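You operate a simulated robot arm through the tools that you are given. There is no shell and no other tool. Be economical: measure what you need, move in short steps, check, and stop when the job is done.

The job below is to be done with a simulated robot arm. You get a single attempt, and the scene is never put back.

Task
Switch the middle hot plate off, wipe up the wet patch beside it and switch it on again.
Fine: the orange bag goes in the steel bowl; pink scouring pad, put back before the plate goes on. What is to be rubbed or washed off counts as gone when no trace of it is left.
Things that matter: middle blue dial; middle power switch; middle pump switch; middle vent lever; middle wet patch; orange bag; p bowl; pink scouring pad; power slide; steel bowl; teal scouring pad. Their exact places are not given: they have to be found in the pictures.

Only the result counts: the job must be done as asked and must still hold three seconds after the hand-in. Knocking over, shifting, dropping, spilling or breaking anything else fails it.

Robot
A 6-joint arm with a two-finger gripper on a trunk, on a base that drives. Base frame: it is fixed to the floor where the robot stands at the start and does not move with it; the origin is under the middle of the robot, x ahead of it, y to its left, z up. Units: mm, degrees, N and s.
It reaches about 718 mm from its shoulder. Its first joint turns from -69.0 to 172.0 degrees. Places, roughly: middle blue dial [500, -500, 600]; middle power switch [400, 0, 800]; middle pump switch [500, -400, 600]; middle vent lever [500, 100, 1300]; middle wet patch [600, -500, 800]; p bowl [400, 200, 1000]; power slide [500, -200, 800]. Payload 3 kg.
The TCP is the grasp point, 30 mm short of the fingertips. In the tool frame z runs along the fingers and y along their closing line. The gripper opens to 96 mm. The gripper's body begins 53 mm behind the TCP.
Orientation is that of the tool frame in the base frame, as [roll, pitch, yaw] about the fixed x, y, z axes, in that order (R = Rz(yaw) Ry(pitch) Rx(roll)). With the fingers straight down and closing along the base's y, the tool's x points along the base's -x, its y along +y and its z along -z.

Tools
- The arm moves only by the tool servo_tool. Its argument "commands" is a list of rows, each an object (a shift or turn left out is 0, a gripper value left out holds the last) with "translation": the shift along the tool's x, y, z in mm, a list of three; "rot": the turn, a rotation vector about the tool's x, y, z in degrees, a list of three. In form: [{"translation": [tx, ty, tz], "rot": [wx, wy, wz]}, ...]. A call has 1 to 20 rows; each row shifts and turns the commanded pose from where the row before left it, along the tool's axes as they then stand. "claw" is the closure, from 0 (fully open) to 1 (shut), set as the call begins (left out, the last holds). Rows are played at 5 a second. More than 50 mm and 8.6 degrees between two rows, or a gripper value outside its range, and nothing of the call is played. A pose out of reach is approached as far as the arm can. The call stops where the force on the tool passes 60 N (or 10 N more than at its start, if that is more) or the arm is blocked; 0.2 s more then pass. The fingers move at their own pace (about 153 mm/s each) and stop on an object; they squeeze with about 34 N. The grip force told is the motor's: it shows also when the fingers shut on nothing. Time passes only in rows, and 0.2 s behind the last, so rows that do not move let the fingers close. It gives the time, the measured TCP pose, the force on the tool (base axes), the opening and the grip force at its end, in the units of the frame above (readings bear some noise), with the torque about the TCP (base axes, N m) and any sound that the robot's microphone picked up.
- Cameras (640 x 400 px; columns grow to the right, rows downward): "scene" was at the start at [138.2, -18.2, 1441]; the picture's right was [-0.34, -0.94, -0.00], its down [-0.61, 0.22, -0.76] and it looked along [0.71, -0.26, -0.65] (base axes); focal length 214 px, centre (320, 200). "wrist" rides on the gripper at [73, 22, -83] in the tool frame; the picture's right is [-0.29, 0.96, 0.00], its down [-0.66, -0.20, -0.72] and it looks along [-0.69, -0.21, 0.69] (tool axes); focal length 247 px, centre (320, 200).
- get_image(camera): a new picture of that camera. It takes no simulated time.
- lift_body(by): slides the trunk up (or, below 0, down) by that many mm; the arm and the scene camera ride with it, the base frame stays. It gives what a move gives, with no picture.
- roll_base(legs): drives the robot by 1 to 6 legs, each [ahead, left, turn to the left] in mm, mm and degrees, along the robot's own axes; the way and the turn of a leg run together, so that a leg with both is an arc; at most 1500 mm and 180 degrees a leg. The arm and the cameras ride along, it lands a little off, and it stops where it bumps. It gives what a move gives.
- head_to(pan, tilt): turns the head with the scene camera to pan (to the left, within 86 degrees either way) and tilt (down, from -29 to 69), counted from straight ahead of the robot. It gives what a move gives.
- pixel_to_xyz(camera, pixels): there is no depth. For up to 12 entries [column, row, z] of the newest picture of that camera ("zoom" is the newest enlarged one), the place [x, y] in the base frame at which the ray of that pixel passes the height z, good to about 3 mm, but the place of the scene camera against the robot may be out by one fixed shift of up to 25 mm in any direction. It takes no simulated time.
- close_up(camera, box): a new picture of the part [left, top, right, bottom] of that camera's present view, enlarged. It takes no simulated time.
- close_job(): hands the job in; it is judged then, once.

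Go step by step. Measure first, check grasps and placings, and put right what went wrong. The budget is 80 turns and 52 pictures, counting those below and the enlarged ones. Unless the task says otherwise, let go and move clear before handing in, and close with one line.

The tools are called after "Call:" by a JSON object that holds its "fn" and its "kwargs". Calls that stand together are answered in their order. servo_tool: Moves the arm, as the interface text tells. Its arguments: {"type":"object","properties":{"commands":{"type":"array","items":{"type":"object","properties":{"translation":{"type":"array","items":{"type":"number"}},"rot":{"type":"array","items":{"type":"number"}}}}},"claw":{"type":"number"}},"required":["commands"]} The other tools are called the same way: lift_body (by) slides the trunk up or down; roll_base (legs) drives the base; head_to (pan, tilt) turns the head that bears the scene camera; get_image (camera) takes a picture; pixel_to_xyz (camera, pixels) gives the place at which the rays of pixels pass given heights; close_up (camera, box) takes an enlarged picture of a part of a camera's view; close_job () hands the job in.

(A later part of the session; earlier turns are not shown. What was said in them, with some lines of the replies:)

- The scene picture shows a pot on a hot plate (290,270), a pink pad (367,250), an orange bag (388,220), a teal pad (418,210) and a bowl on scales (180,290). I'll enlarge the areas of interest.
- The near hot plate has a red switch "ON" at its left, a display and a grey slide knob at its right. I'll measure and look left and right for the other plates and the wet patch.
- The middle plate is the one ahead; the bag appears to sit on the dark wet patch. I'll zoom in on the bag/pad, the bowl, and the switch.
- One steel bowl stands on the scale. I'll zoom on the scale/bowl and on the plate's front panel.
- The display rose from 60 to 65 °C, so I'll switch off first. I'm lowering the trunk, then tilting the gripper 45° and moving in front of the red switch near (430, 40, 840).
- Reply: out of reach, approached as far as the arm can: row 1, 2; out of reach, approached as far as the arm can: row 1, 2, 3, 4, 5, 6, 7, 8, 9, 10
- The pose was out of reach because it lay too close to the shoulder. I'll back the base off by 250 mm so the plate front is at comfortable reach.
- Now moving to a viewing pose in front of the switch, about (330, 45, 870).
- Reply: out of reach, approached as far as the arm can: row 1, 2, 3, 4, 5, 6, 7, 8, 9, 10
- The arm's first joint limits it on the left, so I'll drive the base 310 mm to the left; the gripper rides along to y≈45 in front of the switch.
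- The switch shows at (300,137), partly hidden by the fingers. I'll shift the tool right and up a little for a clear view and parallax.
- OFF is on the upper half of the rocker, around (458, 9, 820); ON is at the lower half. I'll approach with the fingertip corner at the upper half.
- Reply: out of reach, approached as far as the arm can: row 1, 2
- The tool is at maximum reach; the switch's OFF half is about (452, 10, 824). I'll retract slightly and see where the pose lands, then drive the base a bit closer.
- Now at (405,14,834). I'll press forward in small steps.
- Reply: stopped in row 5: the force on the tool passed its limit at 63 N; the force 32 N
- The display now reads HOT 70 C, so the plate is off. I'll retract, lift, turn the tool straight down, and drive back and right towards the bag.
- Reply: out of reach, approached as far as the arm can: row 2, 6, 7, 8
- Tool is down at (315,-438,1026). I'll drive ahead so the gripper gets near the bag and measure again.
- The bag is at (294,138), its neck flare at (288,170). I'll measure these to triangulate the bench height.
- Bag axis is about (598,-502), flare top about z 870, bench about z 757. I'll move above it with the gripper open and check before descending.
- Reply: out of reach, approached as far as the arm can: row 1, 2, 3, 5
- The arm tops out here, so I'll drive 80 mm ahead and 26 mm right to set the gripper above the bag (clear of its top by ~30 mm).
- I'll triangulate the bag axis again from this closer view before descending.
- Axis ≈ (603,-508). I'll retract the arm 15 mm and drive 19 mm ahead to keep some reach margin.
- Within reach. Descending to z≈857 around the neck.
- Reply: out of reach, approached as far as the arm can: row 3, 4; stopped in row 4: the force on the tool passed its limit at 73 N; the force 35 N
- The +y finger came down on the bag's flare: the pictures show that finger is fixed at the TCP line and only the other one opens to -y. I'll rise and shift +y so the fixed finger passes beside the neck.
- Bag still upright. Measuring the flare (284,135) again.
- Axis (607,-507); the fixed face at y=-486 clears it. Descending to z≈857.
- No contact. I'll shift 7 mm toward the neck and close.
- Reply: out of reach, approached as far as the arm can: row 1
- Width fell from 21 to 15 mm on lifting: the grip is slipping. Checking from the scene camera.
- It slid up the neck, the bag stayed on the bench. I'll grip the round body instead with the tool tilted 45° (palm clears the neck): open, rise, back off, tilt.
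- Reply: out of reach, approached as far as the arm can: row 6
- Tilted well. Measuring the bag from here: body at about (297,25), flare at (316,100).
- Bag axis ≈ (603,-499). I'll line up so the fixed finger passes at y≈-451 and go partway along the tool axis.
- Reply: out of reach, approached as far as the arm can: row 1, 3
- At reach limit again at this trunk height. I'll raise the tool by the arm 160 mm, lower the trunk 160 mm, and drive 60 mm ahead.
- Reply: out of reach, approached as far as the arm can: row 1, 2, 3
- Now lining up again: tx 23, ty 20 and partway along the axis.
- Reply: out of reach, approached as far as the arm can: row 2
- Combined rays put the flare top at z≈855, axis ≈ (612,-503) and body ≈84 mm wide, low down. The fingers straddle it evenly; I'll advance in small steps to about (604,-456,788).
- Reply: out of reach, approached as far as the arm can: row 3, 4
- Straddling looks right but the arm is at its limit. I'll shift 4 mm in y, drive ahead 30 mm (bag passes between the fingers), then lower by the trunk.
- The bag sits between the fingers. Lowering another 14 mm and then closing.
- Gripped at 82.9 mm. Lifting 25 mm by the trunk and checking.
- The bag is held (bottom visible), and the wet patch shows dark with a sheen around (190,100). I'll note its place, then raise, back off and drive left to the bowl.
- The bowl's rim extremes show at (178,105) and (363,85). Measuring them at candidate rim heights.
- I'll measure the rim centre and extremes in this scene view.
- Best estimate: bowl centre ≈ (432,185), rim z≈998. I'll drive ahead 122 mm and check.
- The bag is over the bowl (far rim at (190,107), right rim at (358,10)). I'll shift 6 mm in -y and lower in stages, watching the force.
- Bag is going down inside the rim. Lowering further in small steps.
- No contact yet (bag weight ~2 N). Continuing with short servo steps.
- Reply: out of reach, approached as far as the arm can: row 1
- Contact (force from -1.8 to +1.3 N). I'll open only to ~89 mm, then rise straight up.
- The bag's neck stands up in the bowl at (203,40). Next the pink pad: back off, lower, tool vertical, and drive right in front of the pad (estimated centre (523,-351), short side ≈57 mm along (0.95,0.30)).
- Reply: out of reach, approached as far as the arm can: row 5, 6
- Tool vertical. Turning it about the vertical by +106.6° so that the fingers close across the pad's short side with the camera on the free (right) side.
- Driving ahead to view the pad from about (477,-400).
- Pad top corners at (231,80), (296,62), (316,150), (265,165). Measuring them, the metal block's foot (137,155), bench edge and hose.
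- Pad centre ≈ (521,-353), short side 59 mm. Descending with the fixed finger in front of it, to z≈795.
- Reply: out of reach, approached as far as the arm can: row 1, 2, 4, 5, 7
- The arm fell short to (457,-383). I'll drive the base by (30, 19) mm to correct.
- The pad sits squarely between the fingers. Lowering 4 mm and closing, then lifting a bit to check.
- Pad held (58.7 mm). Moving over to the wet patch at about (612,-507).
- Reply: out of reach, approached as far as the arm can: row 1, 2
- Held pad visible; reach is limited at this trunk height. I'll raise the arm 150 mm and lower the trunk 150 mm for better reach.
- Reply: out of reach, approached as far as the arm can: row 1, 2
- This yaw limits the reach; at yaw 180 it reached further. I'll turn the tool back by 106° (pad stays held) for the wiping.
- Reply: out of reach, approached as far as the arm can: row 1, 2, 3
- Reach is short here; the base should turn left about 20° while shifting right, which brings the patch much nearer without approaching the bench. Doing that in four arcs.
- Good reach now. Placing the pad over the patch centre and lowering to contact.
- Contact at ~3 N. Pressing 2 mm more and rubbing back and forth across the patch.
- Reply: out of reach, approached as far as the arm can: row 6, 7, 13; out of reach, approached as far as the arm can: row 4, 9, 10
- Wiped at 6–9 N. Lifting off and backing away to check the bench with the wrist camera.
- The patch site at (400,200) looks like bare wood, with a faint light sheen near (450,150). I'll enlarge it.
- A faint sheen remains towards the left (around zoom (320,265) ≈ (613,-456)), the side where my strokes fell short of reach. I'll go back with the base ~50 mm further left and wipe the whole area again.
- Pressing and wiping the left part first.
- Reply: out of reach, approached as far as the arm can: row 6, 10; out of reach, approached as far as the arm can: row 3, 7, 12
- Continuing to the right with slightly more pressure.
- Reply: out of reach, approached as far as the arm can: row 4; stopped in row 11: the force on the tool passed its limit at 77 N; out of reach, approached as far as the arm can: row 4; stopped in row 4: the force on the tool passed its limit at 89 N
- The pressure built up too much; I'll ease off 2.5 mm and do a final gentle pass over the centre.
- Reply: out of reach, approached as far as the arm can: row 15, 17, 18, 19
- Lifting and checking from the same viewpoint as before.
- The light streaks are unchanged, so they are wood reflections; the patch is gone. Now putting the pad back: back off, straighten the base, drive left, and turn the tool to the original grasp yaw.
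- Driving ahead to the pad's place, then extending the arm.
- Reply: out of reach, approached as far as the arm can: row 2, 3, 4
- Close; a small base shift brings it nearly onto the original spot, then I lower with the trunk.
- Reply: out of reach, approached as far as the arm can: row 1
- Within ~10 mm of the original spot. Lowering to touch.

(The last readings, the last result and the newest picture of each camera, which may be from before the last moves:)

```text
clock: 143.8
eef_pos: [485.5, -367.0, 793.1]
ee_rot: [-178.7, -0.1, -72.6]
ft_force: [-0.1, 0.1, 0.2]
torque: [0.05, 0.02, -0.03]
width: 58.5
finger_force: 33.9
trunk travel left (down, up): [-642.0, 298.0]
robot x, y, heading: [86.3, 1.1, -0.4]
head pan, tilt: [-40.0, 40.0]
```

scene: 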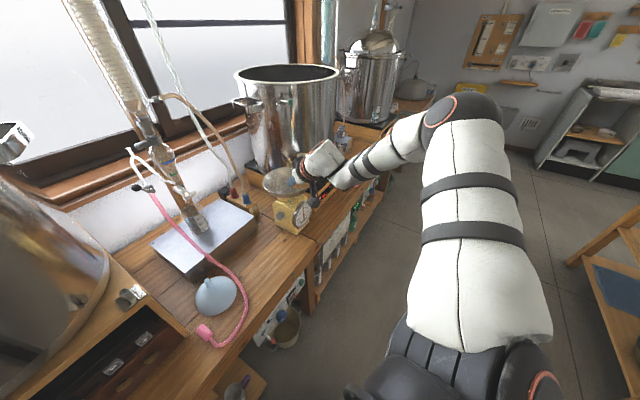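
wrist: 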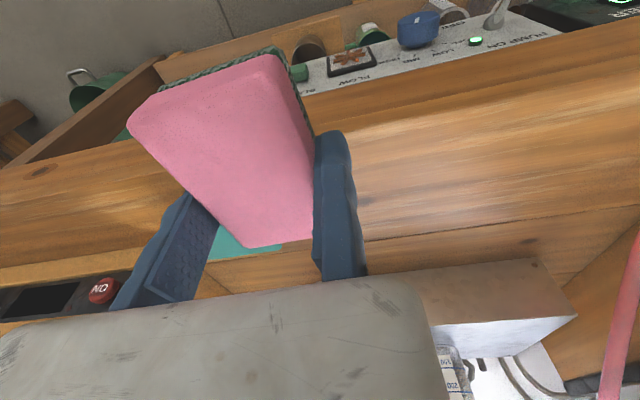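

Call:
{"fn": "lift_body", "kwargs": {"by": -2}}

Call:
{"fn": "servo_tool", "kwargs": {"commands": [{}, {}, {}], "claw": 0}}

Call:
{"fn": "lift_body", "kwargs": {"by": 150}}

```text
clock: 144.3
eef_pos: [484.2, -368.4, 790.5]
ee_rot: [-178.7, -0.1, -72.5]
ft_force: [-0.6, 0.4, -0.4]
torque: [0.03, 0.02, 0.0]
width: 58.5
finger_force: 33.3
trunk travel left (down, up): [-640.0, 300.0]
robot x, y, heading: [82.5, -0.3, -0.3]
head pan, tilt: [-40.0, 40.0]
```

```text
clock: 145.1
eef_pos: [484.5, -366.7, 790.2]
ee_rot: [-178.8, -0.1, -72.6]
ft_force: [-0.1, 0.0, -0.1]
torque: [0.0, 0.01, 0.01]
width: 95.6
finger_force: 0.1
trunk travel left (down, up): [-640.0, 300.0]
robot x, y, heading: [86.0, 0.7, -0.5]
head pan, tilt: [-40.0, 40.0]
```

```text
clock: 146.8
eef_pos: [483.8, -368.3, 940.4]
ee_rot: [-178.6, -0.1, -72.6]
ft_force: [-0.3, -0.7, -0.6]
torque: [0.02, -0.01, 0.02]
width: 96.4
finger_force: 0.0
trunk travel left (down, up): [-790.0, 150.0]
robot x, y, heading: [85.3, 0.8, -0.3]
head pan, tilt: [-40.0, 40.0]
```

Pad is back and released. Now backing away, turning the tool back to the pressing attitude and closing the fingers.

Call:
{"fn": "roll_base", "kwargs": {"legs": [[-290, 0, 0]]}}

Call:
{"fn": "servo_tool", "kwargs": {"commands": [{"rot": [0, 0, 7.57]}, {"rot": [0, 0, 7.57]}, {"rot": [0, 0, 7.57]}, {"rot": [0, 0, 7.57]}, {"rot": [0, 0, 7.57]}, {"rot": [0, 0, 7.57]}, {"rot": [0, 0, 7.57]}, {"rot": [0, 0, 7.57]}, {"rot": [0, 0, 7.57]}, {"rot": [0, 0, 7.57]}, {"rot": [0, 0, 7.57]}, {"rot": [0, 0, 7.57]}, {"rot": [0, 0, 7.57]}, {"rot": [0, 0, 7.57]}], "claw": 1}}

Call:
{"fn": "servo_tool", "kwargs": {"commands": [{"translation": [-30, 0, 0], "rot": [0, -7.5, 0]}, {"translation": [-30, 0, 0], "rot": [0, -7.5, 0]}, {"translation": [-20, 0, 20], "rot": [0, -7.5, 0]}, {"translation": [-20, 0, 20], "rot": [0, -7.5, 0]}, {"translation": [-20, 0, 20], "rot": [0, -7.5, 0]}, {"translation": [-20, 0, 20], "rot": [0, -7.5, 0]}]}}

Call:
{"fn": "lift_body", "kwargs": {"by": -200}}

```text
clock: 148.8
eef_pos: [201.9, -364.3, 942.0]
ee_rot: [-178.7, -0.1, -72.2]
ft_force: [-0.4, -0.1, 0.6]
torque: [-0.06, -0.03, -0.01]
width: 96.1
finger_force: 0.0
trunk travel left (down, up): [-790.0, 150.0]
robot x, y, heading: [-206.7, 1.6, -0.1]
head pan, tilt: [-40.0, 40.0]
```

```text
clock: 151.8
eef_pos: [201.8, -365.5, 940.6]
ee_rot: [179.7, 1.2, -178.6]
ft_force: [-0.7, 0.2, 0.2]
torque: [-0.02, 0.02, 0.01]
width: 0.0
finger_force: 32.5
trunk travel left (down, up): [-790.0, 150.0]
robot x, y, heading: [-200.9, -1.7, 0.1]
head pan, tilt: [-40.0, 40.0]
```

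```text
clock: 153.2
eef_pos: [367.5, -359.5, 914.4]
ee_rot: [179.7, 46.4, -178.5]
ft_force: [0.3, 0.8, -0.6]
torque: [0.03, 0.0, 0.02]
width: 0.0
finger_force: 33.1
trunk travel left (down, up): [-790.0, 150.0]
robot x, y, heading: [-202.7, 1.6, 0.1]
head pan, tilt: [-40.0, 40.0]
```

```text
clock: 155.4
eef_pos: [367.2, -360.0, 713.7]
ee_rot: [179.6, 46.4, -178.7]
ft_force: [-0.4, 0.8, 0.0]
torque: [-0.03, -0.03, 0.01]
width: 0.1
finger_force: 32.8
trunk travel left (down, up): [-590.0, 350.0]
robot x, y, heading: [-198.9, 2.4, -0.1]
head pan, tilt: [-40.0, 40.0]
```

The fingers are clear in front of the bench edge. Raising the arm back to z≈825, then driving left to the switch.

Call:
{"fn": "servo_tool", "kwargs": {"commands": [{"translation": [-11.5, 0, -28]}, {"translation": [-11.5, 0, -28]}, {"translation": [-11.5, 0, -28]}, {"translation": [-11.5, 0, -28]}]}}

Call:
{"fn": "roll_base", "kwargs": {"legs": [[0, 365, 0]]}}

```text
clock: 156.4
eef_pos: [314.9, -362.2, 823.7]
ee_rot: [179.7, 46.2, -178.7]
ft_force: [-0.4, -0.3, 0.8]
torque: [-0.02, -0.03, 0.01]
width: 0.0
finger_force: 32.8
trunk travel left (down, up): [-590.0, 350.0]
robot x, y, heading: [-200.0, 4.8, 0.1]
head pan, tilt: [-40.0, 40.0]
```

```text
clock: 158.7
eef_pos: [315.7, 2.3, 825.8]
ee_rot: [179.6, 46.3, -178.8]
ft_force: [-0.3, 0.5, -0.7]
torque: [0.01, 0.02, 0.01]
width: 0.0
finger_force: 33.2
trunk travel left (down, up): [-590.0, 350.0]
robot x, y, heading: [-203.1, 369.2, -0.3]
head pan, tilt: [-40.0, 40.0]
```

Moving to the pre-press point (385, 9, 811) for the ON (lower) half.

Call:
{"fn": "servo_tool", "kwargs": {"commands": [{"translation": [-18.3, 3, 30]}, {"translation": [-18.3, 3, 30]}]}}

```text
clock: 159.3
eef_pos: [382.6, 10.9, 811.8]
ee_rot: [179.6, 46.2, -178.6]
ft_force: [0.7, -0.2, 0.7]
torque: [-0.01, 0.0, 0.0]
width: 0.0
finger_force: 32.9
trunk travel left (down, up): [-590.0, 350.0]
robot x, y, heading: [-199.9, 366.1, -0.2]
head pan, tilt: [-40.0, 40.0]
```

Pressing forward in 4 mm steps until the force stop.

Call:
{"fn": "servo_tool", "kwargs": {"commands": [{"translation": [-2.8, 0, 2.9]}, {"translation": [-2.8, 0, 2.9]}, {"translation": [-2.8, 0, 2.9]}, {"translation": [-2.8, 0, 2.9]}, {"translation": [-2.8, 0, 2.9]}, {"translation": [-2.8, 0, 2.9]}, {"translation": [-2.8, 0, 2.9]}]}}

```text
clock: 160.9
eef_pos: [407.6, 9.9, 809.7]
ee_rot: [179.5, 46.1, -178.9]
ft_force: [-14.3, 1.9, -6.6]
torque: [-0.09, 0.32, 0.24]
width: 0.1
finger_force: 33.8
trunk travel left (down, up): [-590.0, 350.0]
robot x, y, heading: [-203.7, 365.3, -0.3]
head pan, tilt: [-40.0, 40.0]
```

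Contact at 14 N; pressing on a little further.

Call:
{"fn": "servo_tool", "kwargs": {"commands": [{"translation": [-2.1, 0, 2.2]}, {"translation": [-2.1, 0, 2.2]}, {"translation": [-2.1, 0, 2.2]}]}}

```text
clock: 161.7
eef_pos: [411.0, 8.8, 807.6]
ee_rot: [179.4, 45.5, -179.0]
ft_force: [-54.9, 7.2, -22.8]
torque: [-0.18, 1.05, 0.77]
width: 0.0
finger_force: 33.3
trunk travel left (down, up): [-590.0, 350.0]
robot x, y, heading: [-199.3, 369.9, -0.3]
head pan, tilt: [-40.0, 40.0]
```

Firm press (55 N). Retracting and using the last picture to read the display.

Call:
{"fn": "servo_tool", "kwargs": {"commands": [{"translation": [21, 0, -21]}, {"translation": [0, 0, -35]}, {"translation": [-14, 0, -14]}, {"translation": [0, 0, 0]}]}}

Call:
{"fn": "close_up", "kwargs": {"camera": "wrist", "box": [150, 40, 470, 240]}}

```text
clock: 162.7
eef_pos: [362.7, 9.3, 855.5]
ee_rot: [179.6, 46.4, -178.7]
ft_force: [0.7, 0.2, -0.2]
torque: [-0.01, 0.01, 0.01]
width: 0.0
finger_force: 33.1
trunk travel left (down, up): [-590.0, 350.0]
robot x, y, heading: [-198.6, 364.9, -0.2]
head pan, tilt: [-40.0, 40.0]
```

```text
2.00 times, centred on (310, 140) of wrist
```

zoom: 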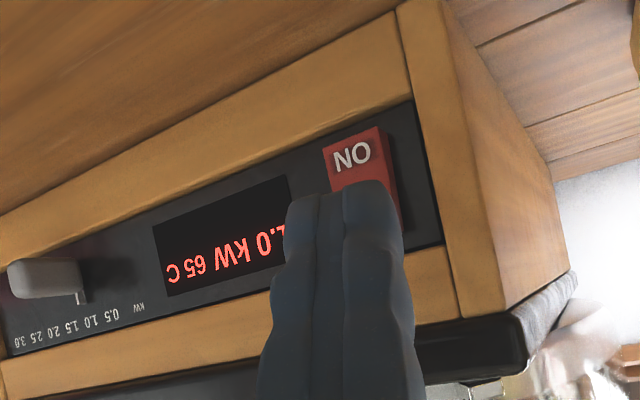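

The display reads 1.0 kW 65 C again, so the plate is on at its former setting. I'll move clear and hand in.

Call:
{"fn": "roll_base", "kwargs": {"legs": [[-120, 0, 0]]}}

Call:
{"fn": "close_job", "kwargs": {}}

```text
clock: 164.0
eef_pos: [244.7, 9.5, 855.5]
ee_rot: [179.6, 46.3, -179.0]
ft_force: [-1.0, -0.2, 0.9]
torque: [-0.02, -0.01, -0.03]
width: 0.0
finger_force: 32.8
trunk travel left (down, up): [-590.0, 350.0]
robot x, y, heading: [-322.8, 366.7, -0.5]
head pan, tilt: [-40.0, 40.0]
```

```text
The job is handed in.
```

The job is handed in: I switched the plate off, moved the orange bag into the steel bowl, wiped up the patch, put the pink pad back about 10 mm from its old spot, and switched the plate on again; the display reads 1.0 kW as before. The last view of the patch showed only pale streaks, unchanged by the second wipe, so I took them for reflections on the wood. I had no picture left to check the pad after releasing it.
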